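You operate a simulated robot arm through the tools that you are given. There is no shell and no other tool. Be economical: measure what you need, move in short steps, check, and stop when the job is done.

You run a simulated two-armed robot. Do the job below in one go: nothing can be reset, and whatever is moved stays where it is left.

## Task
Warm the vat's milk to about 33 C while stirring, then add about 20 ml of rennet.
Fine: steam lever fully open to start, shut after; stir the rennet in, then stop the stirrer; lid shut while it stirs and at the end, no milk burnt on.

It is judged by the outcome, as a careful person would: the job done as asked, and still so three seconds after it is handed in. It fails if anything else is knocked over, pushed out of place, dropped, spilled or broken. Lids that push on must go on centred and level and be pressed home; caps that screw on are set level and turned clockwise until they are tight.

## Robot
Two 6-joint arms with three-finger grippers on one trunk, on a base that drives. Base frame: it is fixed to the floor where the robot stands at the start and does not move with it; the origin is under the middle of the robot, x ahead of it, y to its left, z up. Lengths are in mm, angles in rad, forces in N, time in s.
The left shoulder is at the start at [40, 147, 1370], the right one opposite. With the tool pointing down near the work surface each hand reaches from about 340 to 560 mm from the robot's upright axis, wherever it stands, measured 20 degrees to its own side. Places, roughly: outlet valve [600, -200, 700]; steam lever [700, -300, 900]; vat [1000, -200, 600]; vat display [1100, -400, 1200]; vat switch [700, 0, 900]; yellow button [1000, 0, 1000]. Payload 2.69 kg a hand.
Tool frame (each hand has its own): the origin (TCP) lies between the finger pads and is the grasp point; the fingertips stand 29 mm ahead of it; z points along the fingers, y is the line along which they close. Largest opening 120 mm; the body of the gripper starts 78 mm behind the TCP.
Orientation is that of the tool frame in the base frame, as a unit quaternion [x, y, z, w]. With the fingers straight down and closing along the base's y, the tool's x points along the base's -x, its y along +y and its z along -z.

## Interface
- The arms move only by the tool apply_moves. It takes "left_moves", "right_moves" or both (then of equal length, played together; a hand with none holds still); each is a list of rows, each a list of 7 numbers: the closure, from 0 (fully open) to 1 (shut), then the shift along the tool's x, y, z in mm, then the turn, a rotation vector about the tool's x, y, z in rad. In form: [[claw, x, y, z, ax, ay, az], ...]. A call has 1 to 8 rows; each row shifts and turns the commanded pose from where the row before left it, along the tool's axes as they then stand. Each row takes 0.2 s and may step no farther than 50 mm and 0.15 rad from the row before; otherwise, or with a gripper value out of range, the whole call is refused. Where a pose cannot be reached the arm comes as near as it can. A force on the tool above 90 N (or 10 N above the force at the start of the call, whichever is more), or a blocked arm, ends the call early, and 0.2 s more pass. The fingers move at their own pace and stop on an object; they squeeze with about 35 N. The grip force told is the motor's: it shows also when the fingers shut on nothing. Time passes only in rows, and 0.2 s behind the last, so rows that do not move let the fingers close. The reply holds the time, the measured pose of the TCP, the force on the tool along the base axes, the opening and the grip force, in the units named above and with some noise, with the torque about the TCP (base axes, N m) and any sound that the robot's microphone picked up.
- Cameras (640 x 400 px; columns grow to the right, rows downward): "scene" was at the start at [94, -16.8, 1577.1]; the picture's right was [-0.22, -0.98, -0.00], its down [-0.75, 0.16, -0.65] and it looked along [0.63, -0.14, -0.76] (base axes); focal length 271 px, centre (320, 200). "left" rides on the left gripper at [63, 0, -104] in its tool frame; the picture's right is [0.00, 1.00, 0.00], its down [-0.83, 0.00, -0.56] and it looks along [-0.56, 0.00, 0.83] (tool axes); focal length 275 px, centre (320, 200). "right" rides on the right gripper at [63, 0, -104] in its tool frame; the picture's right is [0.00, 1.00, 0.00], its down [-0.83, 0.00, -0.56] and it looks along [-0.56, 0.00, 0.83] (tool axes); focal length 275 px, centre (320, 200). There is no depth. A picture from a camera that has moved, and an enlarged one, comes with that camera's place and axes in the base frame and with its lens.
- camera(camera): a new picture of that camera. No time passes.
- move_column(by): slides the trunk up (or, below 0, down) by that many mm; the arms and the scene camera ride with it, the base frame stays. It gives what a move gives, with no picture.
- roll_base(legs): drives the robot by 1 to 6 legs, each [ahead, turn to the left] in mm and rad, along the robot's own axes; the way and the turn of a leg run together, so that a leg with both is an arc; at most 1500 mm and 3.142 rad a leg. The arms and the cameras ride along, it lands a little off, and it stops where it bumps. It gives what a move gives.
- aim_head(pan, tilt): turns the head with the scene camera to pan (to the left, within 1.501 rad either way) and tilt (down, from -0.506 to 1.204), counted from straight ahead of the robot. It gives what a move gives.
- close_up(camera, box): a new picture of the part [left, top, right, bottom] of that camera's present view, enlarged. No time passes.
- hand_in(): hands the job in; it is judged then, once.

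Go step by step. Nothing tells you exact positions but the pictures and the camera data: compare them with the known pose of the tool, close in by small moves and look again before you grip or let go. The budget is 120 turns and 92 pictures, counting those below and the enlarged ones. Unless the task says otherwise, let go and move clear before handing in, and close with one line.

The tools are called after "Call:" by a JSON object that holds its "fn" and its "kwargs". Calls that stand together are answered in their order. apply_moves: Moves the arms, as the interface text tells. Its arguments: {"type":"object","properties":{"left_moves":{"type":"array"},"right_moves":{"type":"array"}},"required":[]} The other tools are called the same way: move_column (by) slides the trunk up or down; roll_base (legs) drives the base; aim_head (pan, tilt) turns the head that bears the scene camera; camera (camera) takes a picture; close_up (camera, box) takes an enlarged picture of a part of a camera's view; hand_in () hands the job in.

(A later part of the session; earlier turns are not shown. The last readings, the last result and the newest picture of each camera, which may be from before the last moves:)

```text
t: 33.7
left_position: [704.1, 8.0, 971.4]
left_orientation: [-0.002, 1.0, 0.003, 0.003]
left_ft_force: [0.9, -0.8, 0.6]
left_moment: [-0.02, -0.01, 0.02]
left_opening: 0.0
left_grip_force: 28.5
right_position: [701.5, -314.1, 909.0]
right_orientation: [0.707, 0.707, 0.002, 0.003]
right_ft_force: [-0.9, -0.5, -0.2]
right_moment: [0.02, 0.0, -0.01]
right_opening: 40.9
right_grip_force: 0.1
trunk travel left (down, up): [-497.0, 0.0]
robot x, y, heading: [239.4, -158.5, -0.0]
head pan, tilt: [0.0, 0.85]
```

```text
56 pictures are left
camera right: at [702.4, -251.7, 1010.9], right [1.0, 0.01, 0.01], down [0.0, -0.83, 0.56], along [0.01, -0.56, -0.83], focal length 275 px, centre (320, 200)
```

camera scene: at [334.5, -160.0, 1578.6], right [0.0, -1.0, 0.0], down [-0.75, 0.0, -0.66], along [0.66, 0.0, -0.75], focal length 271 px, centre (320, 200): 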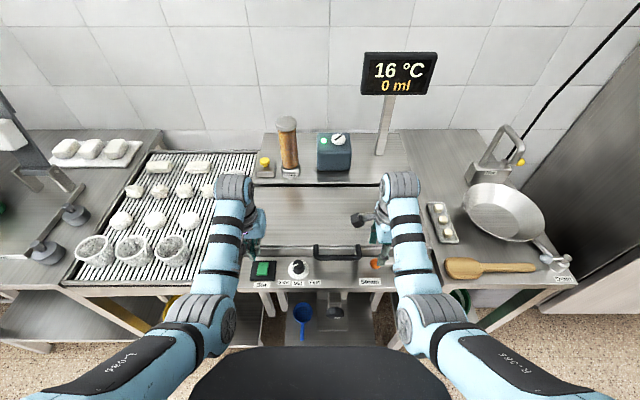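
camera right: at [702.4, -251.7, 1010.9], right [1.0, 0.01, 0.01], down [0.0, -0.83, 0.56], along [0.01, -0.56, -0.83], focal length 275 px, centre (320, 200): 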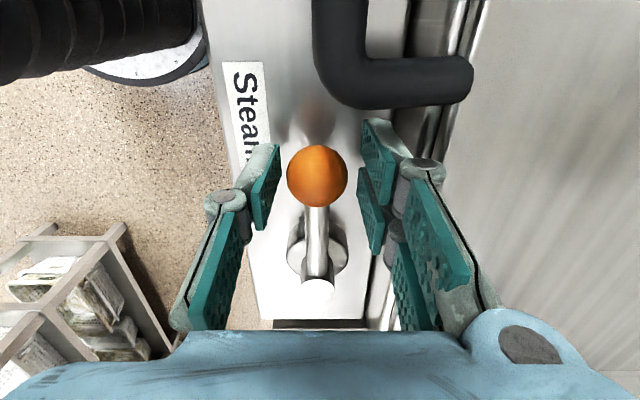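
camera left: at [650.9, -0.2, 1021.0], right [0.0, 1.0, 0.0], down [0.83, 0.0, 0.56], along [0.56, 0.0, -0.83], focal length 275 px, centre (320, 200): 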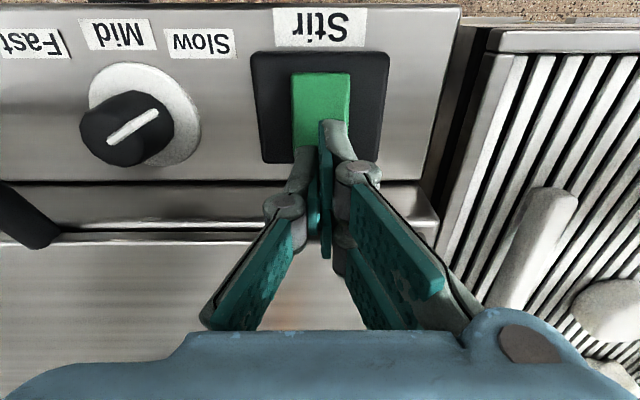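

Call:
{"fn": "apply_moves", "kwargs": {"right_moves": [[0.72, 0, 0, 0, 0, 0, 0], [0.72, -0.8, -11.2, 0, 0, 0, -0.14], [0.72, -0.8, -11.2, 0, 0, 0, -0.14], [0.72, -0.8, -11.2, 0, 0, 0, -0.14], [0.72, -0.8, -11.2, 0, 0, 0, -0.14]]}}

Call:
{"fn": "camera", "kwargs": {"camera": "right"}}

```text
t: 34.9
left_position: [702.4, 7.7, 972.1]
left_orientation: [-0.003, 1.0, 0.002, 0.002]
left_ft_force: [-0.2, 0.1, -0.1]
left_moment: [0.01, 0.0, 0.0]
left_opening: 0.2
left_grip_force: 28.5
right_position: [659.6, -326.3, 908.3]
right_orientation: [0.483, 0.876, 0.002, 0.004]
right_ft_force: [0.6, 0.8, -0.2]
right_moment: [0.03, -0.04, 0.01]
right_opening: 34.5
right_grip_force: 0.2
trunk travel left (down, up): [-497.0, 0.0]
robot x, y, heading: [237.8, -161.7, 0.0]
head pan, tilt: [0.0, 0.85]
```

```text
55 pictures are left
camera right: at [626.0, -274.8, 1011.1], right [0.84, 0.54, 0.01], down [0.44, -0.7, 0.56], along [0.31, -0.47, -0.83], focal length 275 px, centre (320, 200)
```

right: 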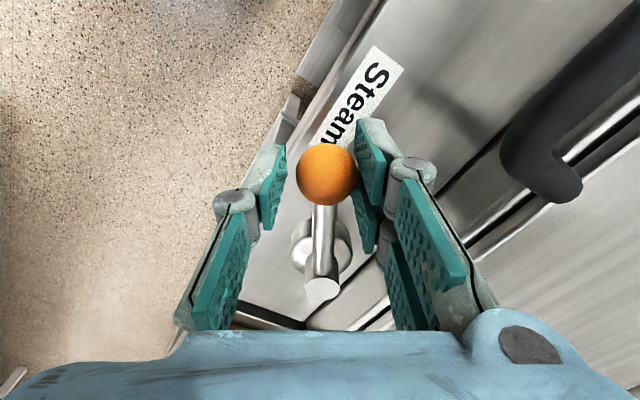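

The lever swings with the fingers. I'll continue to the full quarter turn.

Call:
{"fn": "apply_moves", "kwargs": {"right_moves": [[0.72, -0.8, -11.2, 0, 0, 0, -0.14], [0.72, -0.8, -11.2, 0, 0, 0, -0.14], [0.72, -0.8, -11.2, 0, 0, 0, -0.14], [0.72, -0.8, -11.2, 0, 0, 0, -0.14], [0.72, -0.8, -11.2, 0, 0, 0, -0.14], [0.72, -0.8, -11.2, 0, 0, 0, -0.14], [0.72, -0.8, -11.2, 0, 0, 0, -0.14]]}}

Call:
{"fn": "camera", "kwargs": {"camera": "right"}}

Call:
{"fn": "camera", "kwargs": {"camera": "scene"}}

```text
t: 36.5
left_position: [702.7, 8.7, 971.8]
left_orientation: [-0.002, 1.0, 0.002, 0.003]
left_ft_force: [-1.1, -0.2, 0.1]
left_moment: [-0.01, 0.02, 0.0]
left_opening: 0.0
left_grip_force: 28.8
right_position: [621.0, -391.7, 905.8]
right_orientation: [0.014, 1.0, -0.001, 0.005]
right_ft_force: [0.5, 1.1, 1.0]
right_moment: [0.01, 0.0, -0.01]
right_opening: 34.7
right_grip_force: 0.4
trunk travel left (down, up): [-497.0, 0.0]
robot x, y, heading: [236.3, -160.6, 0.002]
head pan, tilt: [0.0, 0.85]
```

```text
54 pictures are left
camera right: at [559.1, -391.9, 1010.1], right [0.02, 1.0, 0.0], down [0.83, -0.02, 0.56], along [0.56, -0.01, -0.83], focal length 275 px, centre (320, 200)
```

right: 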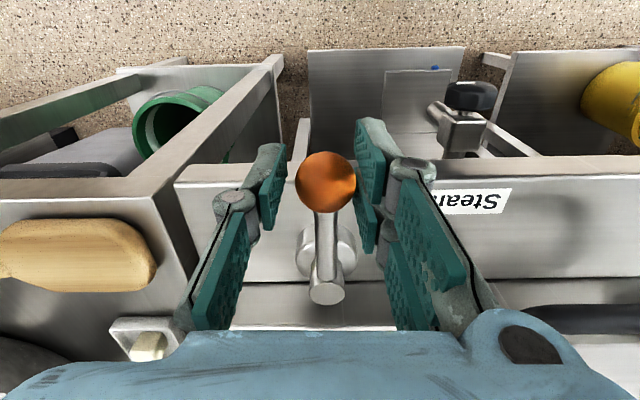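

```text
53 pictures are left
camera scene: at [334.4, -160.2, 1578.6], right [0.0, -1.0, 0.0], down [-0.75, 0.0, -0.66], along [0.66, 0.0, -0.75], focal length 271 px, centre (320, 200)
```

scene: 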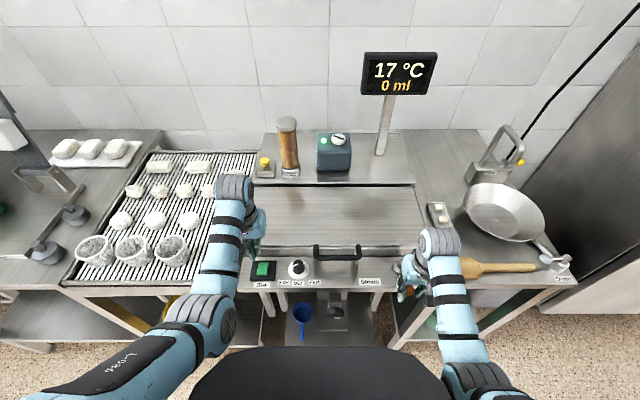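

Call:
{"fn": "apply_moves", "kwargs": {"right_moves": [[0.72, 0, -5, 0, 0, 0, -0.06], [0.72, 0, -5, 0, 0, 0, -0.06], [0.72, 0, -4, 0, 0, 0, 0], [0.72, 0, 0, 0, 0, 0, 0]]}}

Call:
{"fn": "camera", "kwargs": {"camera": "right"}}

Call:
{"fn": "close_up", "kwargs": {"camera": "scene", "box": [350, 40, 450, 100]}}

```text
t: 37.5
left_position: [704.1, 12.0, 970.7]
left_orientation: [-0.002, 1.0, 0.001, 0.001]
left_ft_force: [-0.4, 0.5, 0.0]
left_moment: [0.02, -0.03, 0.0]
left_opening: 0.0
left_grip_force: 28.9
right_position: [623.5, -402.5, 907.3]
right_orientation: [-0.046, 0.999, -0.002, 0.003]
right_ft_force: [4.1, 27.4, -9.6]
right_moment: [0.04, 0.02, -0.03]
right_opening: 50.2
right_grip_force: 12.4
trunk travel left (down, up): [-497.0, 0.0]
robot x, y, heading: [237.0, -162.2, -0.003]
head pan, tilt: [0.0, 0.85]
```

```text
52 pictures are left
camera right: at [561.4, -408.6, 1010.5], right [-0.09, 1.0, 0.0], down [0.82, 0.08, 0.56], along [0.56, 0.05, -0.83], focal length 275 px, centre (320, 200)
```

right: 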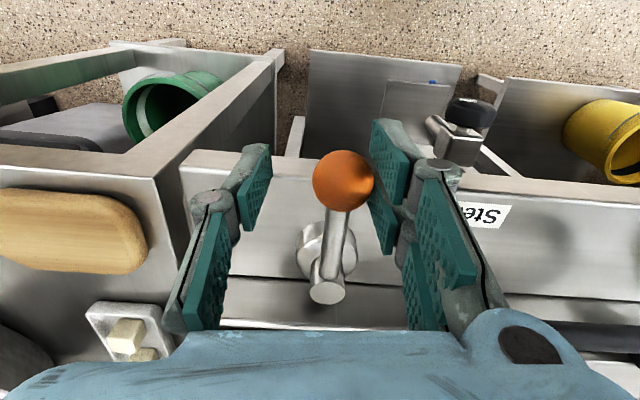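

```text
6.40 times, centred on (400, 70) of scene
camera zoom: at [336.6, -153.0, 1578.4], right [0.0, -1.0, 0.0], down [-0.75, 0.0, -0.66], along [0.66, 0.0, -0.75], focal length 1737 px, centre (-192, 1032)
```

zoom: 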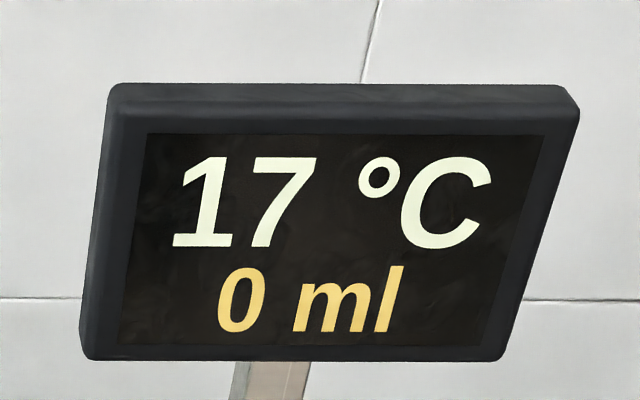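

The lever is at its stop, fully open. I'll relax the fingers, wait and read the heating rate.

Call:
{"fn": "apply_moves", "kwargs": {"right_moves": [[0.72, 0, 9, 0, 0, 0, 0.1], [0.72, 0, 0, 0, 0, 0, 0], [0.72, 0, 0, 0, 0, 0, 0], [0.72, 0, 0, 0, 0, 0, 0], [0.72, 0, 0, 0, 0, 0, 0], [0.72, 0, 0, 0, 0, 0, 0], [0.72, 0, 0, 0, 0, 0, 0], [0.72, 0, 0, 0, 0, 0, 0]]}}

Call:
{"fn": "camera", "kwargs": {"camera": "right"}}

Call:
{"fn": "camera", "kwargs": {"camera": "scene"}}

```text
t: 39.3
left_position: [703.3, 9.1, 971.8]
left_orientation: [-0.002, 1.0, 0.001, 0.003]
left_ft_force: [0.0, 0.0, 0.5]
left_moment: [-0.01, 0.02, 0.0]
left_opening: 0.0
left_grip_force: 28.4
right_position: [621.1, -396.2, 908.1]
right_orientation: [0.005, 1.0, -0.002, 0.004]
right_ft_force: [-1.4, 8.0, 2.9]
right_moment: [0.16, 0.0, 0.05]
right_opening: 39.7
right_grip_force: 4.3
trunk travel left (down, up): [-497.0, 0.0]
robot x, y, heading: [236.3, -160.4, -0.003]
head pan, tilt: [0.0, 0.85]
```

```text
50 pictures are left
camera right: at [558.8, -395.8, 1010.9], right [0.01, 1.0, 0.0], down [0.83, 0.0, 0.56], along [0.56, -0.01, -0.83], focal length 275 px, centre (320, 200)
```

right: 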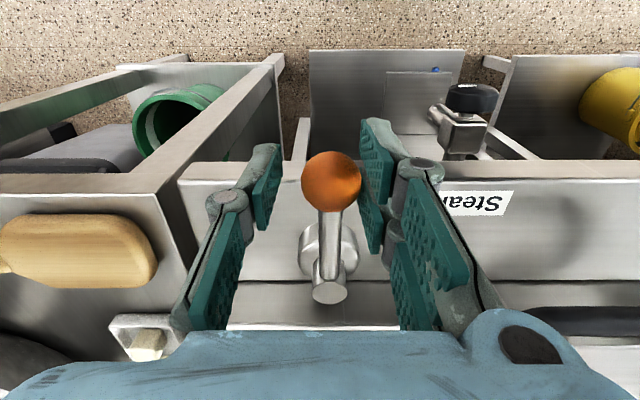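

```text
49 pictures are left
camera scene: at [333.6, -157.1, 1578.6], right [0.0, -1.0, 0.0], down [-0.75, 0.0, -0.66], along [0.66, 0.0, -0.75], focal length 271 px, centre (320, 200)
```

scene: 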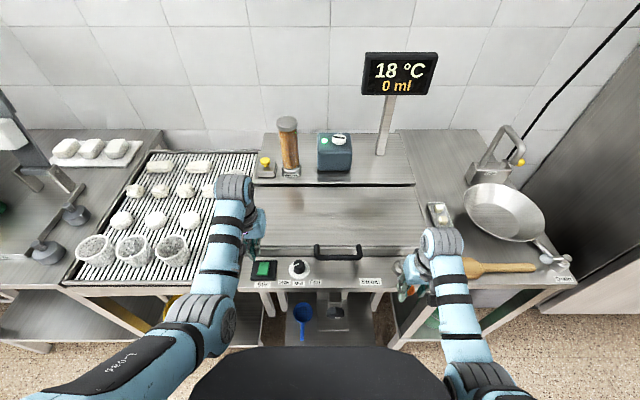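

Heating runs at about 0.6 °C/s, so there are about 25 s to wait. I'll ease off the lever and use the time to bring the left arm up and tilt it toward the yellow button.

Call:
{"fn": "apply_moves", "kwargs": {"left_moves": [[1, 0, 0, -40, 0, 0, 0], [1, 0, 0, -40, 0, 0, 0], [1, 0, 0, -40, 0, 0, 0], [1, -30, 0, 0, 0, -0.14, 0], [1, -30, 0, 0, 0, -0.14, 0], [1, 0, 0, 0, 0, -0.14, 0], [1, 0, 0, 0, 0, -0.14, 0], [1, 0, 0, 0, 0, -0.14, 0]], "right_moves": [[0.72, 0, 5, 0, 0, 0, 0], [0.72, 0, 0, 0, 0, 0, 0], [0.72, 0, 0, 0, 0, 0, 0], [0.72, 0, 0, 0, 0, 0, 0], [0.72, 0, 0, 0, 0, 0, 0], [0.72, 0, 0, 0, 0, 0, 0], [0.72, 0, 0, 0, 0, 0, 0], [0.72, 0, 0, 0, 0, 0, 0]]}}

Call:
{"fn": "camera", "kwargs": {"camera": "scene"}}

```text
t: 41.1
left_position: [803.1, 2.3, 1061.8]
left_orientation: [-0.001, 0.938, 0.004, 0.347]
left_ft_force: [-0.2, 0.6, -0.7]
left_moment: [0.03, -0.02, 0.01]
left_opening: 0.0
left_grip_force: 28.5
left hand out of reach, approached as far as the arm can: row 2, 3
right_position: [621.5, -392.9, 906.8]
right_orientation: [0.005, 1.0, -0.001, 0.003]
right_ft_force: [-0.6, -0.3, 1.1]
right_moment: [0.02, -0.02, 0.0]
right_opening: 33.7
right_grip_force: 0.1
trunk travel left (down, up): [-497.0, 0.0]
robot x, y, heading: [240.3, -159.2, -0.006]
head pan, tilt: [0.0, 0.85]
```

```text
48 pictures are left
camera scene: at [333.7, -159.8, 1578.6], right [0.0, -1.0, 0.0], down [-0.75, 0.0, -0.66], along [0.66, 0.0, -0.75], focal length 271 px, centre (320, 200)
```

scene: 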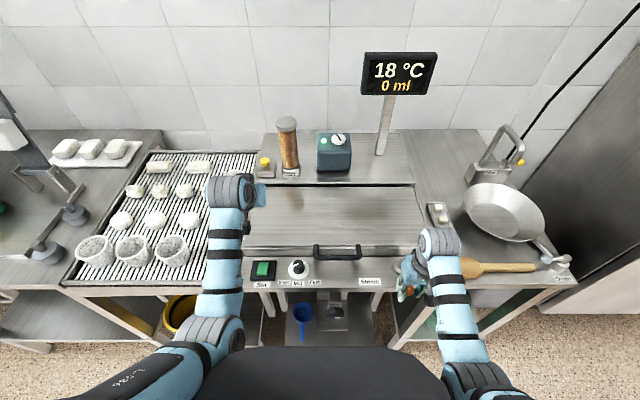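

Call:
{"fn": "apply_moves", "kwargs": {"left_moves": [[1, -23.6, 3.6, 20, 0, 0, 0], [1, -23.6, 3.6, 20, 0, 0, 0], [1, -23.6, 3.6, 20, 0, 0, 0], [1, -23.6, 3.6, 20, 0, 0, 0], [1, -23.6, 3.6, 20, 0, 0, 0], [1, 0, 0, 0, 0, 0, 0], [1, 0, 0, 0, 0, 0, 0], [1, 0, 0, 0, 0, 0, 0]]}}

Call:
{"fn": "camera", "kwargs": {"camera": "left"}}

Call:
{"fn": "camera", "kwargs": {"camera": "scene"}}

```text
t: 42.9
left_position: [937.2, 21.9, 1063.9]
left_orientation: [-0.003, 0.939, 0.004, 0.345]
left_ft_force: [0.1, -0.5, 0.4]
left_moment: [0.01, -0.01, 0.02]
left_opening: 0.0
left_grip_force: 28.7
left hand out of reach, approached as far as the arm can: row 5
right_position: [621.6, -391.7, 906.4]
right_orientation: [0.006, 1.0, -0.001, 0.004]
right_ft_force: [-0.4, -0.4, 0.3]
right_moment: [-0.01, 0.0, -0.03]
right_opening: 33.7
right_grip_force: 0.1
trunk travel left (down, up): [-497.0, 0.0]
robot x, y, heading: [237.9, -162.2, 0.0]
head pan, tilt: [0.0, 0.85]
```

```text
47 pictures are left
camera left: at [821.9, 20.8, 1103.0], right [0.0, 1.0, 0.01], down [0.27, -0.01, 0.96], along [0.96, 0.0, -0.27], focal length 275 px, centre (320, 200)
```

left: 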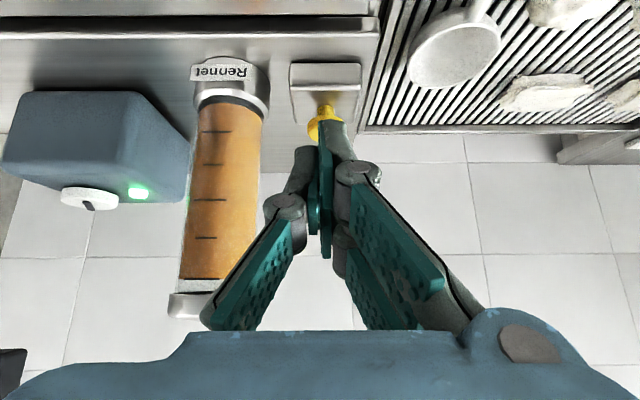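

```text
46 pictures are left
camera scene: at [334.8, -159.9, 1578.5], right [0.0, -1.0, 0.0], down [-0.75, 0.0, -0.66], along [0.66, 0.0, -0.75], focal length 271 px, centre (320, 200)
```

scene: 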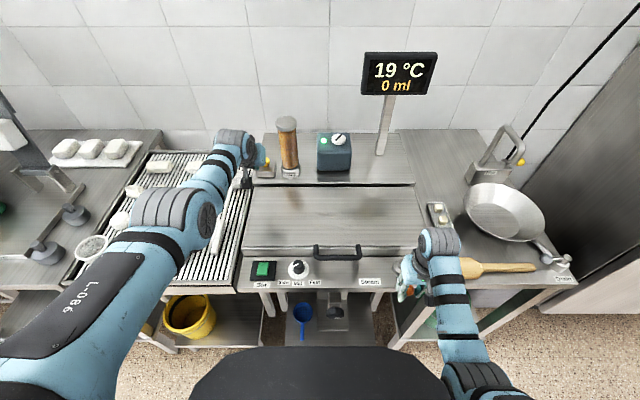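

The button is at about (1030, 23, 980), just beyond the arm's present reach, so I'll drive a bit closer after the steam is shut. For now I wait for the milk to warm.

Call:
{"fn": "apply_moves", "kwargs": {"right_moves": [[0.72, 0, 0, 0, 0, 0, 0], [0.72, 0, 0, 0, 0, 0, 0], [0.72, 0, 0, 0, 0, 0, 0], [0.72, 0, 0, 0, 0, 0, 0], [0.72, 0, 0, 0, 0, 0, 0], [0.72, 0, 0, 0, 0, 0, 0], [0.72, 0, 0, 0, 0, 0, 0], [0.72, 0, 0, 0, 0, 0, 0]]}}

Call:
{"fn": "apply_moves", "kwargs": {"right_moves": [[0.72, 0, 0, 0, 0, 0, 0], [0.72, 0, 0, 0, 0, 0, 0], [0.72, 0, 0, 0, 0, 0, 0], [0.72, 0, 0, 0, 0, 0, 0], [0.72, 0, 0, 0, 0, 0, 0], [0.72, 0, 0, 0, 0, 0, 0], [0.72, 0, 0, 0, 0, 0, 0], [0.72, 0, 0, 0, 0, 0, 0]]}}

Call:
{"fn": "apply_moves", "kwargs": {"right_moves": [[0.72, 0, 0, 0, 0, 0, 0], [0.72, 0, 0, 0, 0, 0, 0], [0.72, 0, 0, 0, 0, 0, 0], [0.72, 0, 0, 0, 0, 0, 0], [0.72, 0, 0, 0, 0, 0, 0], [0.72, 0, 0, 0, 0, 0, 0], [0.72, 0, 0, 0, 0, 0, 0], [0.72, 0, 0, 0, 0, 0, 0]]}}

Call:
{"fn": "apply_moves", "kwargs": {"right_moves": [[0.72, 0, 0, 0, 0, 0, 0], [0.72, 0, 0, 0, 0, 0, 0], [0.72, 0, 0, 0, 0, 0, 0], [0.72, 0, 0, 0, 0, 0, 0], [0.72, 0, 0, 0, 0, 0, 0], [0.72, 0, 0, 0, 0, 0, 0], [0.72, 0, 0, 0, 0, 0, 0], [0.72, 0, 0, 0, 0, 0, 0]]}}

Call:
{"fn": "camera", "kwargs": {"camera": "scene"}}

```text
t: 44.7
left_position: [937.2, 21.2, 1063.8]
left_orientation: [-0.003, 0.938, 0.004, 0.345]
left_ft_force: [0.1, -0.2, -0.3]
left_moment: [0.0, 0.02, 0.0]
left_opening: 0.0
left_grip_force: 28.9
right_position: [622.3, -391.4, 908.3]
right_orientation: [0.006, 1.0, -0.001, 0.003]
right_ft_force: [0.2, -1.5, -0.4]
right_moment: [0.0, -0.02, 0.05]
right_opening: 33.8
right_grip_force: 0.0
trunk travel left (down, up): [-497.0, 0.0]
robot x, y, heading: [239.4, -161.8, -0.005]
head pan, tilt: [0.0, 0.85]
```

```text
t: 46.5
left_position: [936.4, 20.6, 1063.7]
left_orientation: [-0.002, 0.938, 0.003, 0.345]
left_ft_force: [-0.1, 0.7, 0.0]
left_moment: [-0.04, 0.0, -0.03]
left_opening: 0.0
left_grip_force: 28.7
right_position: [621.6, -391.2, 907.2]
right_orientation: [0.005, 1.0, -0.001, 0.004]
right_ft_force: [-0.5, -0.8, 0.4]
right_moment: [-0.01, 0.0, 0.0]
right_opening: 33.3
right_grip_force: 0.1
trunk travel left (down, up): [-497.0, 0.0]
robot x, y, heading: [235.2, -159.9, -0.001]
head pan, tilt: [0.0, 0.85]
```

```text
t: 48.3
left_position: [936.7, 20.3, 1062.1]
left_orientation: [-0.001, 0.938, 0.003, 0.346]
left_ft_force: [-0.4, 0.4, 0.4]
left_moment: [-0.02, 0.0, -0.02]
left_opening: 0.0
left_grip_force: 28.4
right_position: [621.4, -392.2, 907.6]
right_orientation: [0.007, 1.0, -0.002, 0.004]
right_ft_force: [0.7, 0.2, -0.2]
right_moment: [0.02, -0.02, 0.0]
right_opening: 33.4
right_grip_force: 0.1
trunk travel left (down, up): [-497.0, 0.0]
robot x, y, heading: [238.7, -158.1, -0.001]
head pan, tilt: [0.0, 0.85]
```

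```text
t: 50.1
left_position: [936.1, 20.7, 1063.9]
left_orientation: [-0.002, 0.938, 0.004, 0.345]
left_ft_force: [0.7, -0.4, -0.5]
left_moment: [-0.01, 0.03, 0.02]
left_opening: 0.4
left_grip_force: 28.4
right_position: [621.7, -390.4, 907.2]
right_orientation: [0.005, 1.0, -0.001, 0.004]
right_ft_force: [0.3, -1.2, -0.6]
right_moment: [0.03, 0.02, 0.0]
right_opening: 33.9
right_grip_force: 0.0
trunk travel left (down, up): [-497.0, 0.0]
robot x, y, heading: [238.3, -157.4, -0.004]
head pan, tilt: [0.0, 0.85]
```

```text
45 pictures are left
camera scene: at [334.5, -159.9, 1578.6], right [0.0, -1.0, 0.0], down [-0.75, 0.0, -0.66], along [0.66, 0.0, -0.75], focal length 271 px, centre (320, 200)
```

scene: 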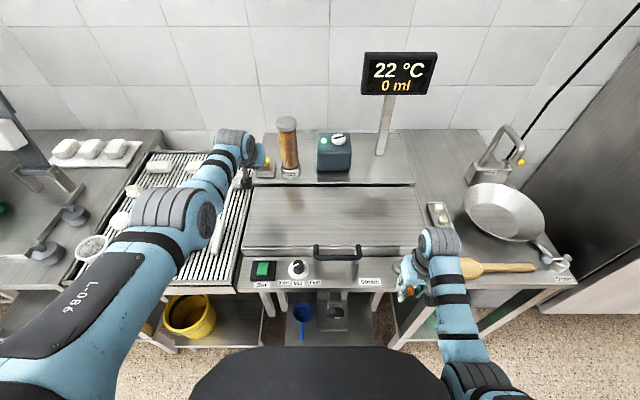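

Call:
{"fn": "apply_moves", "kwargs": {"right_moves": [[0.72, 0, 0, 0, 0, 0, 0], [0.72, 0, 0, 0, 0, 0, 0], [0.72, 0, 0, 0, 0, 0, 0], [0.72, 0, 0, 0, 0, 0, 0], [0.72, 0, 0, 0, 0, 0, 0], [0.72, 0, 0, 0, 0, 0, 0], [0.72, 0, 0, 0, 0, 0, 0], [0.72, 0, 0, 0, 0, 0, 0]]}}

Call:
{"fn": "apply_moves", "kwargs": {"right_moves": [[0.72, 0, 0, 0, 0, 0, 0], [0.72, 0, 0, 0, 0, 0, 0], [0.72, 0, 0, 0, 0, 0, 0], [0.72, 0, 0, 0, 0, 0, 0], [0.72, 0, 0, 0, 0, 0, 0], [0.72, 0, 0, 0, 0, 0, 0], [0.72, 0, 0, 0, 0, 0, 0], [0.72, 0, 0, 0, 0, 0, 0]]}}

Call:
{"fn": "apply_moves", "kwargs": {"right_moves": [[0.72, 0, 0, 0, 0, 0, 0], [0.72, 0, 0, 0, 0, 0, 0], [0.72, 0, 0, 0, 0, 0, 0], [0.72, 0, 0, 0, 0, 0, 0], [0.72, 0, 0, 0, 0, 0, 0], [0.72, 0, 0, 0, 0, 0, 0], [0.72, 0, 0, 0, 0, 0, 0], [0.72, 0, 0, 0, 0, 0, 0]]}}

Call:
{"fn": "apply_moves", "kwargs": {"right_moves": [[0.72, 0, 0, 0, 0, 0, 0], [0.72, 0, 0, 0, 0, 0, 0], [0.72, 0, 0, 0, 0, 0, 0], [0.72, 0, 0, 0, 0, 0, 0], [0.72, 0, 0, 0, 0, 0, 0], [0.72, 0, 0, 0, 0, 0, 0], [0.72, 0, 0, 0, 0, 0, 0], [0.72, 0, 0, 0, 0, 0, 0]]}}

Call:
{"fn": "apply_moves", "kwargs": {"right_moves": [[0.72, 0, 0, 0, 0, 0, 0], [0.72, 0, 0, 0, 0, 0, 0], [0.72, 0, 0, 0, 0, 0, 0], [0.72, 0, 0, 0, 0, 0, 0], [0.72, 0, 0, 0, 0, 0, 0], [0.72, 0, 0, 0, 0, 0, 0], [0.72, 0, 0, 0, 0, 0, 0], [0.72, 0, 0, 0, 0, 0, 0]]}}

Call:
{"fn": "apply_moves", "kwargs": {"right_moves": [[0.72, 0, 0, 0, 0, 0, 0], [0.72, 0, 0, 0, 0, 0, 0], [0.72, 0, 0, 0, 0, 0, 0], [0.72, 0, 0, 0, 0, 0, 0], [0.72, 0, 0, 0, 0, 0, 0], [0.72, 0, 0, 0, 0, 0, 0], [0.72, 0, 0, 0, 0, 0, 0], [0.72, 0, 0, 0, 0, 0, 0]]}}

Call:
{"fn": "camera", "kwargs": {"camera": "scene"}}

```text
t: 51.9
left_position: [937.1, 19.8, 1063.6]
left_orientation: [-0.002, 0.939, 0.003, 0.345]
left_ft_force: [-0.3, 0.4, 0.0]
left_moment: [0.01, -0.01, 0.0]
left_opening: 0.0
left_grip_force: 28.2
right_position: [621.5, -390.8, 908.0]
right_orientation: [0.006, 1.0, -0.002, 0.004]
right_ft_force: [0.2, -1.0, -0.1]
right_moment: [0.0, 0.0, -0.01]
right_opening: 33.7
right_grip_force: 0.0
trunk travel left (down, up): [-497.0, 0.0]
robot x, y, heading: [240.6, -163.5, -0.006]
head pan, tilt: [0.0, 0.85]
```

```text
t: 53.7
left_position: [936.4, 20.3, 1062.8]
left_orientation: [-0.002, 0.939, 0.004, 0.345]
left_ft_force: [-0.2, 0.1, 0.7]
left_moment: [-0.01, -0.02, 0.01]
left_opening: 0.4
left_grip_force: 28.4
right_position: [620.8, -391.5, 906.2]
right_orientation: [0.005, 1.0, -0.001, 0.004]
right_ft_force: [0.5, -0.3, -0.2]
right_moment: [-0.03, -0.01, 0.0]
right_opening: 33.6
right_grip_force: 0.0
trunk travel left (down, up): [-497.0, 0.0]
robot x, y, heading: [235.1, -155.2, 0.0]
head pan, tilt: [0.0, 0.85]
```

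```text
t: 55.5
left_position: [935.6, 19.2, 1064.0]
left_orientation: [-0.003, 0.938, 0.004, 0.346]
left_ft_force: [0.2, 0.0, 0.1]
left_moment: [0.05, 0.03, 0.01]
left_opening: 0.0
left_grip_force: 28.2
right_position: [622.0, -392.3, 907.1]
right_orientation: [0.005, 1.0, -0.001, 0.003]
right_ft_force: [-0.8, -0.7, 0.8]
right_moment: [0.02, 0.01, 0.0]
right_opening: 33.7
right_grip_force: 0.0
trunk travel left (down, up): [-497.0, 0.0]
robot x, y, heading: [236.9, -162.3, -0.0]
head pan, tilt: [0.0, 0.85]
```

```text
t: 57.3
left_position: [936.3, 21.1, 1063.6]
left_orientation: [-0.002, 0.938, 0.004, 0.345]
left_ft_force: [-0.1, 0.8, -0.1]
left_moment: [0.01, -0.04, 0.01]
left_opening: 0.0
left_grip_force: 28.2
right_position: [621.8, -391.0, 907.4]
right_orientation: [0.006, 1.0, -0.001, 0.004]
right_ft_force: [0.4, 0.3, 0.3]
right_moment: [0.0, 0.0, -0.03]
right_opening: 33.7
right_grip_force: 0.2
trunk travel left (down, up): [-497.0, 0.0]
robot x, y, heading: [237.7, -160.5, -0.003]
head pan, tilt: [0.0, 0.85]
```

```text
t: 59.1
left_position: [935.9, 20.5, 1063.6]
left_orientation: [-0.002, 0.939, 0.003, 0.345]
left_ft_force: [-0.4, -0.6, -0.6]
left_moment: [0.0, -0.02, 0.01]
left_opening: 0.0
left_grip_force: 28.2
right_position: [620.7, -393.1, 906.9]
right_orientation: [0.006, 1.0, -0.001, 0.003]
right_ft_force: [-1.1, 0.2, 0.4]
right_moment: [0.0, -0.02, -0.01]
right_opening: 33.6
right_grip_force: 0.1
trunk travel left (down, up): [-497.0, 0.0]
robot x, y, heading: [235.1, -158.6, -0.0]
head pan, tilt: [0.0, 0.85]
```

```text
t: 60.9
left_position: [936.4, 20.8, 1063.7]
left_orientation: [-0.002, 0.938, 0.004, 0.345]
left_ft_force: [0.1, -0.7, 0.1]
left_moment: [0.0, 0.01, 0.01]
left_opening: 0.2
left_grip_force: 28.3
right_position: [623.1, -391.0, 907.7]
right_orientation: [0.005, 1.0, 0.0, 0.004]
right_ft_force: [-0.3, -0.2, -0.8]
right_moment: [-0.02, 0.0, -0.02]
right_opening: 33.5
right_grip_force: 0.0
trunk travel left (down, up): [-497.0, 0.0]
robot x, y, heading: [242.3, -161.6, 0.001]
head pan, tilt: [0.0, 0.85]
```

```text
44 pictures are left
camera scene: at [334.5, -159.9, 1578.6], right [0.0, -1.0, 0.0], down [-0.75, 0.0, -0.66], along [0.66, 0.0, -0.75], focal length 271 px, centre (320, 200)
```

scene: 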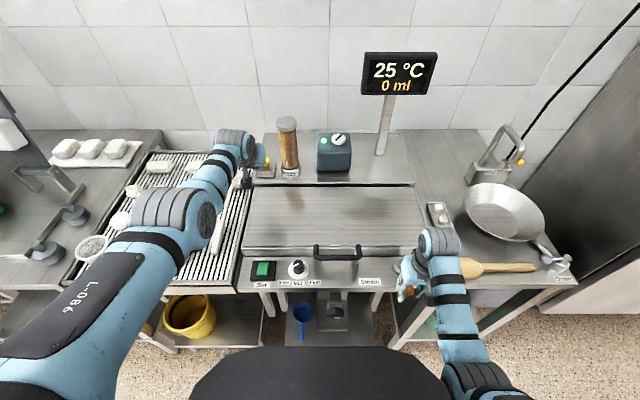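

Call:
{"fn": "apply_moves", "kwargs": {"right_moves": [[0.72, 0, 0, 0, 0, 0, 0], [0.72, 0, 0, 0, 0, 0, 0], [0.72, 0, 0, 0, 0, 0, 0], [0.72, 0, 0, 0, 0, 0, 0], [0.72, 0, 0, 0, 0, 0, 0], [0.72, 0, 0, 0, 0, 0, 0], [0.72, 0, 0, 0, 0, 0, 0], [0.72, 0, 0, 0, 0, 0, 0]]}}

Call:
{"fn": "apply_moves", "kwargs": {"right_moves": [[0.72, 0, 0, 0, 0, 0, 0], [0.72, 0, 0, 0, 0, 0, 0], [0.72, 0, 0, 0, 0, 0, 0], [0.72, 0, 0, 0, 0, 0, 0], [0.72, 0, 0, 0, 0, 0, 0], [0.72, 0, 0, 0, 0, 0, 0], [0.72, 0, 0, 0, 0, 0, 0], [0.72, 0, 0, 0, 0, 0, 0]]}}

Call:
{"fn": "apply_moves", "kwargs": {"right_moves": [[0.72, 0, 0, 0, 0, 0, 0], [0.72, 0, 0, 0, 0, 0, 0], [0.72, 0, 0, 0, 0, 0, 0], [0.72, 0, 0, 0, 0, 0, 0], [0.72, 0, 0, 0, 0, 0, 0], [0.72, 0, 0, 0, 0, 0, 0], [0.72, 0, 0, 0, 0, 0, 0], [0.72, 0, 0, 0, 0, 0, 0]]}}

Call:
{"fn": "apply_moves", "kwargs": {"right_moves": [[0.72, 0, 0, 0, 0, 0, 0], [0.72, 0, 0, 0, 0, 0, 0], [0.72, 0, 0, 0, 0, 0, 0], [0.72, 0, 0, 0, 0, 0, 0], [0.72, 0, 0, 0, 0, 0, 0], [0.72, 0, 0, 0, 0, 0, 0], [0.72, 0, 0, 0, 0, 0, 0], [0.72, 0, 0, 0, 0, 0, 0]]}}

Call:
{"fn": "apply_moves", "kwargs": {"right_moves": [[0.72, 0, 0, 0, 0, 0, 0], [0.72, 0, 0, 0, 0, 0, 0], [0.72, 0, 0, 0, 0, 0, 0], [0.72, 0, 0, 0, 0, 0, 0], [0.72, 0, 0, 0, 0, 0, 0], [0.72, 0, 0, 0, 0, 0, 0], [0.72, 0, 0, 0, 0, 0, 0], [0.72, 0, 0, 0, 0, 0, 0]]}}

Call:
{"fn": "apply_moves", "kwargs": {"right_moves": [[0.72, 0, 0, 0, 0, 0, 0], [0.72, 0, 0, 0, 0, 0, 0], [0.72, 0, 0, 0, 0, 0, 0], [0.72, 0, 0, 0, 0, 0, 0], [0.72, 0, 0, 0, 0, 0, 0], [0.72, 0, 0, 0, 0, 0, 0], [0.72, 0, 0, 0, 0, 0, 0], [0.72, 0, 0, 0, 0, 0, 0]]}}

Call:
{"fn": "camera", "kwargs": {"camera": "scene"}}

```text
t: 62.7
left_position: [936.0, 20.5, 1064.1]
left_orientation: [-0.003, 0.939, 0.004, 0.345]
left_ft_force: [-0.4, 0.3, -0.5]
left_moment: [0.0, 0.0, 0.02]
left_opening: 0.0
left_grip_force: 28.6
right_position: [622.1, -391.8, 907.0]
right_orientation: [0.005, 1.0, -0.001, 0.003]
right_ft_force: [0.2, 0.2, 0.3]
right_moment: [-0.03, -0.02, 0.02]
right_opening: 33.9
right_grip_force: 0.1
trunk travel left (down, up): [-497.0, 0.0]
robot x, y, heading: [232.3, -162.1, 0.002]
head pan, tilt: [0.0, 0.85]
```

```text
t: 64.5
left_position: [935.7, 20.8, 1064.1]
left_orientation: [-0.002, 0.939, 0.004, 0.345]
left_ft_force: [0.2, 0.4, 0.7]
left_moment: [0.02, -0.03, 0.01]
left_opening: 0.1
left_grip_force: 28.3
right_position: [621.4, -391.5, 907.4]
right_orientation: [0.006, 1.0, -0.001, 0.003]
right_ft_force: [0.4, 0.5, -0.4]
right_moment: [-0.01, -0.01, -0.01]
right_opening: 33.7
right_grip_force: 0.1
trunk travel left (down, up): [-497.0, 0.0]
robot x, y, heading: [242.8, -159.6, 0.0]
head pan, tilt: [0.0, 0.85]
```

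```text
t: 66.3
left_position: [936.9, 20.7, 1063.2]
left_orientation: [-0.002, 0.939, 0.004, 0.345]
left_ft_force: [-0.2, -0.3, 0.2]
left_moment: [0.02, 0.02, 0.01]
left_opening: 0.1
left_grip_force: 28.5
right_position: [621.0, -391.4, 907.7]
right_orientation: [0.005, 1.0, -0.001, 0.004]
right_ft_force: [0.3, 0.2, -0.3]
right_moment: [0.01, 0.02, 0.01]
right_opening: 33.6
right_grip_force: 0.1
trunk travel left (down, up): [-497.0, 0.0]
robot x, y, heading: [239.4, -159.7, -0.003]
head pan, tilt: [0.0, 0.85]
```

```text
t: 68.1
left_position: [935.9, 21.4, 1064.3]
left_orientation: [-0.002, 0.939, 0.004, 0.345]
left_ft_force: [0.1, -0.1, 0.8]
left_moment: [-0.02, 0.01, -0.02]
left_opening: 0.1
left_grip_force: 28.0
right_position: [621.3, -390.6, 907.2]
right_orientation: [0.005, 1.0, 0.0, 0.004]
right_ft_force: [0.3, 0.1, 0.7]
right_moment: [0.01, 0.0, 0.02]
right_opening: 33.7
right_grip_force: 0.1
trunk travel left (down, up): [-497.0, 0.0]
robot x, y, heading: [235.8, -159.4, -0.002]
head pan, tilt: [0.0, 0.85]
```

```text
t: 69.9
left_position: [936.2, 19.8, 1062.8]
left_orientation: [-0.003, 0.939, 0.004, 0.345]
left_ft_force: [0.7, 0.2, -0.1]
left_moment: [-0.01, 0.02, 0.04]
left_opening: 0.0
left_grip_force: 28.1
right_position: [622.4, -393.4, 907.3]
right_orientation: [0.006, 1.0, -0.001, 0.003]
right_ft_force: [1.0, 0.7, -0.5]
right_moment: [0.01, -0.02, -0.02]
right_opening: 33.6
right_grip_force: 0.1
trunk travel left (down, up): [-497.0, 0.0]
robot x, y, heading: [234.1, -159.6, -0.001]
head pan, tilt: [0.0, 0.85]
```

```text
t: 71.7
left_position: [936.6, 21.2, 1064.7]
left_orientation: [-0.002, 0.938, 0.004, 0.346]
left_ft_force: [-0.1, -0.9, 1.0]
left_moment: [-0.02, -0.03, 0.01]
left_opening: 0.1
left_grip_force: 28.2
right_position: [622.0, -391.4, 907.9]
right_orientation: [0.005, 1.0, -0.001, 0.003]
right_ft_force: [-0.1, -0.9, 0.2]
right_moment: [0.05, 0.01, 0.02]
right_opening: 33.4
right_grip_force: 0.1
trunk travel left (down, up): [-497.0, 0.0]
robot x, y, heading: [236.0, -158.2, 0.001]
head pan, tilt: [0.0, 0.85]
```

```text
43 pictures are left
camera scene: at [334.5, -159.9, 1578.6], right [0.0, -1.0, 0.0], down [-0.75, 0.0, -0.66], along [0.66, 0.0, -0.75], focal length 271 px, centre (320, 200)
```

scene: 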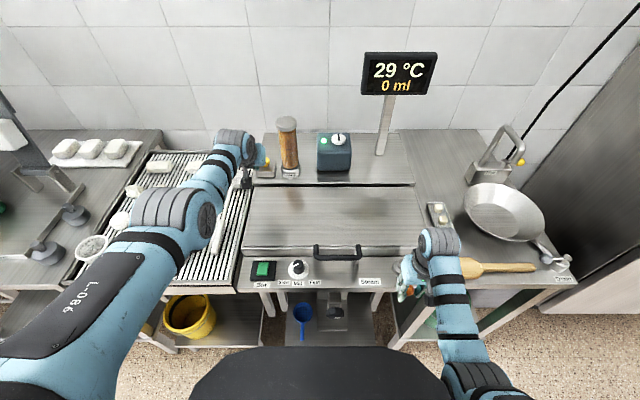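

Call:
{"fn": "apply_moves", "kwargs": {"right_moves": [[0.72, 0, 0, 0, 0, 0, 0], [0.72, 0, 0, 0, 0, 0, 0], [0.72, 0, 0, 0, 0, 0, 0], [0.72, 0, 0, 0, 0, 0, 0], [0.72, 0, 0, 0, 0, 0, 0], [0.72, 0, 0, 0, 0, 0, 0], [0.72, 0, 0, 0, 0, 0, 0], [0.72, 0, 0, 0, 0, 0, 0]]}}

Call:
{"fn": "apply_moves", "kwargs": {"right_moves": [[0.72, 0, 0, 0, 0, 0, 0], [0.72, 0, 0, 0, 0, 0, 0], [0.72, 0, 0, 0, 0, 0, 0], [0.72, 0, 0, 0, 0, 0, 0], [0.72, 0, 0, 0, 0, 0, 0], [0.72, 0, 0, 0, 0, 0, 0], [0.72, 0, 0, 0, 0, 0, 0], [0.72, 0, 0, 0, 0, 0, 0]]}}

Call:
{"fn": "apply_moves", "kwargs": {"right_moves": [[0.72, 0, 0, 0, 0, 0, 0], [0.72, 0, 0, 0, 0, 0, 0], [0.72, 0, 0, 0, 0, 0, 0], [0.72, 0, 0, 0, 0, 0, 0], [0.72, 0, 0, 0, 0, 0, 0], [0.72, 0, 0, 0, 0, 0, 0], [0.72, 0, 0, 0, 0, 0, 0], [0.72, 0, 0, 0, 0, 0, 0]]}}

Call:
{"fn": "apply_moves", "kwargs": {"right_moves": [[0.72, 0, 0, 0, 0, 0, 0], [0.72, 0, 0, 0, 0, 0, 0], [0.72, 0, 0, 0, 0, 0, 0], [0.72, 0, 0, 0, 0, 0, 0], [0.72, 0, 0, 0, 0, 0, 0], [0.72, 0, 0, 0, 0, 0, 0], [0.72, 0, 0, 0, 0, 0, 0], [0.72, 0, 0, 0, 0, 0, 0]]}}

Call:
{"fn": "close_up", "kwargs": {"camera": "scene", "box": [310, 40, 450, 150]}}

```text
t: 73.5
left_position: [935.8, 21.1, 1063.3]
left_orientation: [-0.003, 0.939, 0.004, 0.345]
left_ft_force: [0.0, -0.4, -0.2]
left_moment: [0.01, 0.01, 0.01]
left_opening: 0.2
left_grip_force: 28.5
right_position: [622.7, -391.2, 907.1]
right_orientation: [0.005, 1.0, 0.0, 0.003]
right_ft_force: [0.7, 0.7, -1.0]
right_moment: [-0.02, 0.01, -0.01]
right_opening: 33.8
right_grip_force: 0.0
trunk travel left (down, up): [-497.0, 0.0]
robot x, y, heading: [233.9, -162.6, -0.005]
head pan, tilt: [0.0, 0.85]
```

```text
t: 75.3
left_position: [936.2, 20.6, 1063.5]
left_orientation: [-0.001, 0.938, 0.003, 0.346]
left_ft_force: [0.7, 0.3, -0.2]
left_moment: [0.0, 0.0, 0.06]
left_opening: 0.0
left_grip_force: 28.4
right_position: [622.3, -391.5, 907.2]
right_orientation: [0.006, 1.0, -0.001, 0.004]
right_ft_force: [-0.5, 0.0, 0.5]
right_moment: [0.01, 0.02, -0.02]
right_opening: 33.4
right_grip_force: 0.2
trunk travel left (down, up): [-497.0, 0.0]
robot x, y, heading: [237.7, -158.6, -0.004]
head pan, tilt: [0.0, 0.85]
```

```text
t: 77.1
left_position: [936.8, 20.9, 1064.3]
left_orientation: [-0.003, 0.939, 0.004, 0.345]
left_ft_force: [-0.6, -0.2, -0.6]
left_moment: [-0.03, -0.03, 0.0]
left_opening: 0.0
left_grip_force: 28.8
right_position: [620.5, -392.0, 907.5]
right_orientation: [0.004, 1.0, 0.0, 0.003]
right_ft_force: [-0.5, -0.1, -0.5]
right_moment: [0.01, 0.0, 0.02]
right_opening: 33.7
right_grip_force: 0.0
trunk travel left (down, up): [-497.0, 0.0]
robot x, y, heading: [238.7, -163.7, -0.001]
head pan, tilt: [0.0, 0.85]
```

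```text
t: 78.9
left_position: [935.9, 21.3, 1063.2]
left_orientation: [-0.002, 0.938, 0.003, 0.346]
left_ft_force: [-0.9, -0.6, 0.0]
left_moment: [0.0, 0.02, -0.01]
left_opening: 0.0
left_grip_force: 28.6
right_position: [620.8, -392.7, 907.0]
right_orientation: [0.005, 1.0, -0.001, 0.003]
right_ft_force: [0.2, -0.2, 0.6]
right_moment: [0.03, -0.02, 0.01]
right_opening: 33.6
right_grip_force: 0.1
trunk travel left (down, up): [-497.0, 0.0]
robot x, y, heading: [236.0, -160.4, -0.003]
head pan, tilt: [0.0, 0.85]
```

```text
3.64 times, centred on (380, 95) of scene
camera zoom: at [334.5, -159.9, 1578.6], right [0.0, -1.0, 0.0], down [-0.75, 0.0, -0.66], along [0.66, 0.0, -0.75], focal length 987 px, centre (102, 582)
```

zoom: 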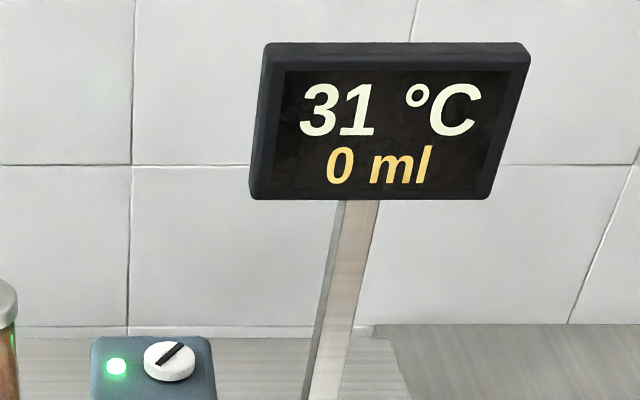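

Call:
{"fn": "apply_moves", "kwargs": {"right_moves": [[0.72, 0, 0, 0, 0, 0, 0], [0.72, 0, 0, 0, 0, 0, 0], [0.72, 0, 0, 0, 0, 0, 0], [0.72, 0, 0, 0, 0, 0, 0], [0.72, 0, 0, 0, 0, 0, 0], [0.72, 0, 0, 0, 0, 0, 0], [0.72, 0, 0, 0, 0, 0, 0], [0.72, 0, 0, 0, 0, 0, 0]]}}

Call:
{"fn": "apply_moves", "kwargs": {"right_moves": [[0.72, 0, 0, 0, 0, 0, 0], [0.72, 0, 0, 0, 0, 0, 0], [0.72, 0, 0, 0, 0, 0, 0], [0.72, 0, 0, 0, 0, 0, 0], [0.72, 0, 0, 0, 0, 0, 0]]}}

Call:
{"fn": "close_up", "kwargs": {"camera": "scene", "box": [310, 40, 450, 150]}}

```text
t: 80.7
left_position: [936.4, 20.1, 1064.5]
left_orientation: [-0.001, 0.938, 0.003, 0.346]
left_ft_force: [-0.6, 0.3, 0.2]
left_moment: [0.0, -0.01, 0.0]
left_opening: 0.0
left_grip_force: 28.8
right_position: [621.6, -391.7, 907.3]
right_orientation: [0.006, 1.0, 0.0, 0.003]
right_ft_force: [-0.4, 0.3, 0.1]
right_moment: [0.02, 0.0, -0.03]
right_opening: 33.5
right_grip_force: 0.1
trunk travel left (down, up): [-497.0, 0.0]
robot x, y, heading: [236.4, -160.4, -0.004]
head pan, tilt: [0.0, 0.85]
```

```text
t: 81.9
left_position: [936.0, 21.1, 1063.5]
left_orientation: [-0.002, 0.938, 0.004, 0.346]
left_ft_force: [0.3, 0.9, 0.0]
left_moment: [0.0, 0.01, 0.01]
left_opening: 0.2
left_grip_force: 28.7
right_position: [620.9, -391.3, 907.8]
right_orientation: [0.005, 1.0, -0.001, 0.003]
right_ft_force: [0.3, -0.2, -1.4]
right_moment: [-0.01, 0.0, -0.01]
right_opening: 33.6
right_grip_force: 0.0
trunk travel left (down, up): [-497.0, 0.0]
robot x, y, heading: [237.1, -159.1, -0.0]
head pan, tilt: [0.0, 0.85]
```

```text
3.64 times, centred on (380, 95) of scene
camera zoom: at [334.5, -159.9, 1578.6], right [0.0, -1.0, 0.0], down [-0.75, 0.0, -0.66], along [0.66, 0.0, -0.75], focal length 987 px, centre (102, 582)
```

zoom: 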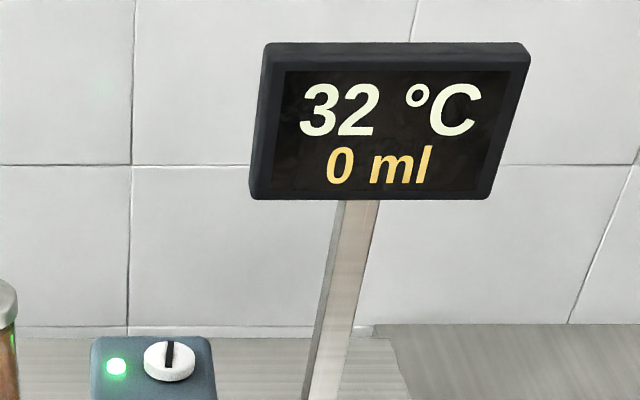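

Call:
{"fn": "apply_moves", "kwargs": {"right_moves": [[0.72, 0, 0, 0, 0, 0, 0], [0.72, -0.8, 11.2, 0, 0, 0, 0.14], [0.72, -0.8, 11.2, 0, 0, 0, 0.14], [0.72, -0.8, 11.2, 0, 0, 0, 0.14], [0.72, -0.8, 11.2, 0, 0, 0, 0.14], [0.72, -0.8, 11.2, 0, 0, 0, 0.14], [0.72, -0.8, 11.2, 0, 0, 0, 0.14]]}}

Call:
{"fn": "apply_moves", "kwargs": {"right_moves": [[0.72, -0.8, 11.2, 0, 0, 0, 0.14], [0.72, -0.8, 11.2, 0, 0, 0, 0.14], [0.72, -0.8, 11.2, 0, 0, 0, 0.14], [0.72, -0.8, 11.2, 0, 0, 0, 0.14], [0.72, -0.8, 11.2, 0, 0, 0, 0.14], [0.72, 0, 5, 0, 0, 0, 0.03]]}}

Call:
{"fn": "camera", "kwargs": {"camera": "right"}}

Call:
{"fn": "camera", "kwargs": {"camera": "scene"}}

```text
t: 83.5
left_position: [938.1, 21.1, 1063.7]
left_orientation: [-0.002, 0.939, 0.003, 0.345]
left_ft_force: [0.3, 0.2, 0.2]
left_moment: [0.01, -0.02, -0.02]
left_opening: 0.0
left_grip_force: 28.5
right_position: [649.3, -332.5, 907.4]
right_orientation: [0.413, 0.911, 0.001, 0.003]
right_ft_force: [-1.1, -0.1, -0.7]
right_moment: [-0.03, 0.02, 0.02]
right_opening: 34.6
right_grip_force: 0.4
trunk travel left (down, up): [-497.0, 0.0]
robot x, y, heading: [239.1, -162.9, -0.003]
head pan, tilt: [0.0, 0.85]
```

```text
t: 84.9
left_position: [936.7, 20.3, 1063.2]
left_orientation: [-0.001, 0.938, 0.003, 0.346]
left_ft_force: [1.0, -0.4, 0.3]
left_moment: [0.0, 0.01, -0.01]
left_opening: 0.0
left_grip_force: 28.9
right_position: [704.5, -312.5, 908.6]
right_orientation: [0.71, 0.704, 0.002, 0.003]
right_ft_force: [-2.9, 0.7, -1.3]
right_moment: [0.02, -0.01, -0.02]
right_opening: 36.2
right_grip_force: 1.6
trunk travel left (down, up): [-497.0, 0.0]
robot x, y, heading: [236.2, -158.5, -0.006]
head pan, tilt: [0.0, 0.85]
```

```text
40 pictures are left
camera right: at [705.2, -250.7, 1011.4], right [1.0, -0.01, 0.01], down [-0.01, -0.83, 0.56], along [0.0, -0.56, -0.83], focal length 275 px, centre (320, 200)
```

right: 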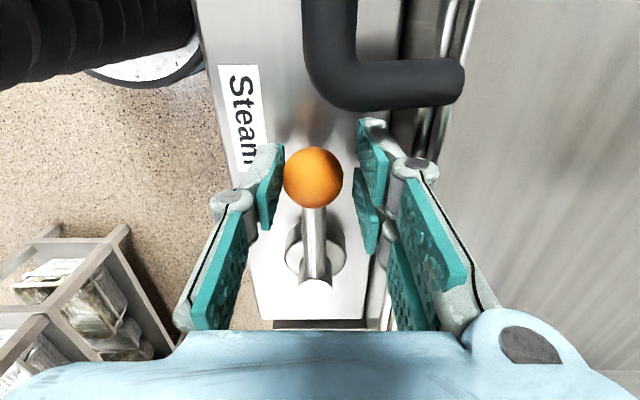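

```text
39 pictures are left
camera scene: at [333.6, -159.7, 1578.6], right [0.0, -1.0, 0.0], down [-0.75, 0.0, -0.66], along [0.66, 0.0, -0.75], focal length 271 px, centre (320, 200)
```

scene: 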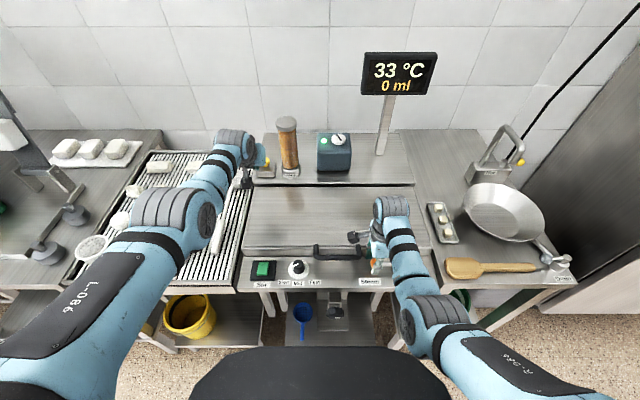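

It reads 33 °C. I'll press the lever firmly against its shut stop, then release it and lift clear.

Call:
{"fn": "apply_moves", "kwargs": {"right_moves": [[0.72, 0, 5, 0, 0, 0, 0], [0.72, 0, 4, 0, 0, 0, 0]]}}

Call:
{"fn": "apply_moves", "kwargs": {"right_moves": [[0.68, 0, -12, 0, 0, 0, 0], [0.66, 0, 0, -15, 0, 0, 0], [0.66, 0, 0, -30, 0, 0, 0], [0.66, 0, 0, -30, 0, 0, 0]]}}

Call:
{"fn": "camera", "kwargs": {"camera": "right"}}

```text
t: 85.5
left_position: [933.2, 21.0, 1066.5]
left_orientation: [-0.003, 0.938, 0.003, 0.348]
left_ft_force: [-0.2, -0.3, 0.6]
left_moment: [-0.01, -0.03, 0.03]
left_opening: 0.0
left_grip_force: 28.7
right_position: [709.3, -312.6, 907.8]
right_orientation: [0.71, 0.704, 0.001, 0.002]
right_ft_force: [-21.7, 2.0, -8.3]
right_moment: [0.07, 0.02, -0.03]
right_opening: 44.7
right_grip_force: 8.3
trunk travel left (down, up): [-497.0, 0.0]
robot x, y, heading: [237.4, -158.0, -0.002]
head pan, tilt: [0.0, 0.85]
```

```text
t: 86.5
left_position: [936.7, 21.2, 1063.4]
left_orientation: [-0.001, 0.938, 0.003, 0.346]
left_ft_force: [-0.5, 0.4, 1.0]
left_moment: [-0.02, -0.01, 0.01]
left_opening: 0.0
left_grip_force: 28.2
right_position: [701.7, -310.9, 985.0]
right_orientation: [0.71, 0.704, 0.003, 0.004]
right_ft_force: [-0.7, 0.3, -0.5]
right_moment: [-0.01, 0.0, 0.01]
right_opening: 40.9
right_grip_force: 0.0
trunk travel left (down, up): [-497.0, 0.0]
robot x, y, heading: [236.5, -161.7, -0.002]
head pan, tilt: [0.0, 0.85]
```

```text
38 pictures are left
camera right: at [702.4, -249.5, 1087.1], right [1.0, 0.0, 0.01], down [-0.01, -0.83, 0.56], along [0.0, -0.56, -0.83], focal length 275 px, centre (320, 200)
```

right: 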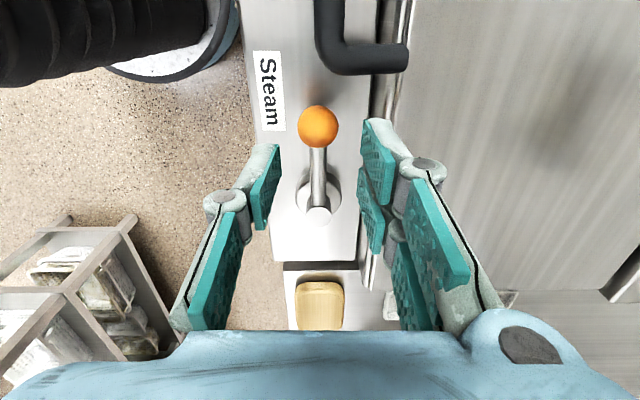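

The lever is back exactly at its shut position. Next I'll raise both hands, then lower the trunk in steps and edge forward to reach the yellow button.

Call:
{"fn": "apply_moves", "kwargs": {"left_moves": [[1, 3, 0, -35, 0, 0, 0], [1, 3, 0, -35, 0, 0, 0], [1, 3, 0, -35, 0, 0, 0], [1, 3, 0, -35, 0, 0, 0]], "right_moves": [[0.66, 0, 0, -30, 0, 0, 0], [0.66, 0, 0, -30, 0, 0, 0], [1, 0, 0, -20, 0, 0, 0], [1, 0, 0, 0, 0, 0, 0]]}}

Call:
{"fn": "move_column", "kwargs": {"by": -60}}

Call:
{"fn": "apply_moves", "kwargs": {"left_moves": [[1, -12, 0, -14, 0, 0, 0], [1, -12, 0, -14, 0, 0, 0], [1, -12, 0, -14, 0, 0, 0]], "right_moves": [[1, 0, 0, -25, 0, 0, 0], [1, 0, 0, -25, 0, 0, 0], [1, 0, 0, -25, 0, 0, 0]]}}

```text
t: 87.5
left_position: [837.4, 20.3, 1163.5]
left_orientation: [-0.002, 0.939, 0.003, 0.344]
left_ft_force: [1.0, 0.2, -0.1]
left_moment: [0.0, -0.01, 0.03]
left_opening: 0.1
left_grip_force: 28.5
right_position: [725.6, -307.0, 1039.0]
right_orientation: [0.71, 0.704, 0.002, 0.004]
right_ft_force: [0.1, -1.2, -0.1]
right_moment: [-0.04, -0.01, 0.01]
right_opening: 0.0
right_grip_force: 28.1
right hand out of reach, approached as far as the arm can: row 2, 3
trunk travel left (down, up): [-497.0, 0.0]
robot x, y, heading: [240.3, -162.1, -0.004]
head pan, tilt: [0.0, 0.85]
```

```text
t: 88.5
left_position: [837.3, 20.3, 1103.1]
left_orientation: [-0.001, 0.939, 0.003, 0.345]
left_ft_force: [0.8, -1.2, -0.6]
left_moment: [0.02, 0.01, 0.03]
left_opening: 0.1
left_grip_force: 28.3
right_position: [725.3, -306.8, 979.4]
right_orientation: [0.711, 0.704, 0.002, 0.003]
right_ft_force: [-0.2, 0.1, -0.4]
right_moment: [0.0, 0.02, 0.03]
right_opening: 0.0
right_grip_force: 29.1
trunk travel left (down, up): [-437.0, 60.0]
robot x, y, heading: [239.8, -161.1, -0.008]
head pan, tilt: [0.0, 0.85]
```

```text
t: 89.3
left_position: [837.4, 20.6, 1160.3]
left_orientation: [-0.002, 0.939, 0.003, 0.345]
left_ft_force: [0.2, -1.2, -0.2]
left_moment: [-0.01, -0.03, 0.02]
left_opening: 0.0
left_grip_force: 28.7
right_position: [760.9, -300.7, 1031.6]
right_orientation: [0.71, 0.704, 0.002, 0.004]
right_ft_force: [0.1, 0.0, -0.6]
right_moment: [0.0, 0.0, 0.0]
right_opening: 0.1
right_grip_force: 28.8
right hand out of reach, approached as far as the arm can: row 1, 2, 3
trunk travel left (down, up): [-437.0, 60.0]
robot x, y, heading: [241.1, -156.9, 0.0]
head pan, tilt: [0.0, 0.85]
```

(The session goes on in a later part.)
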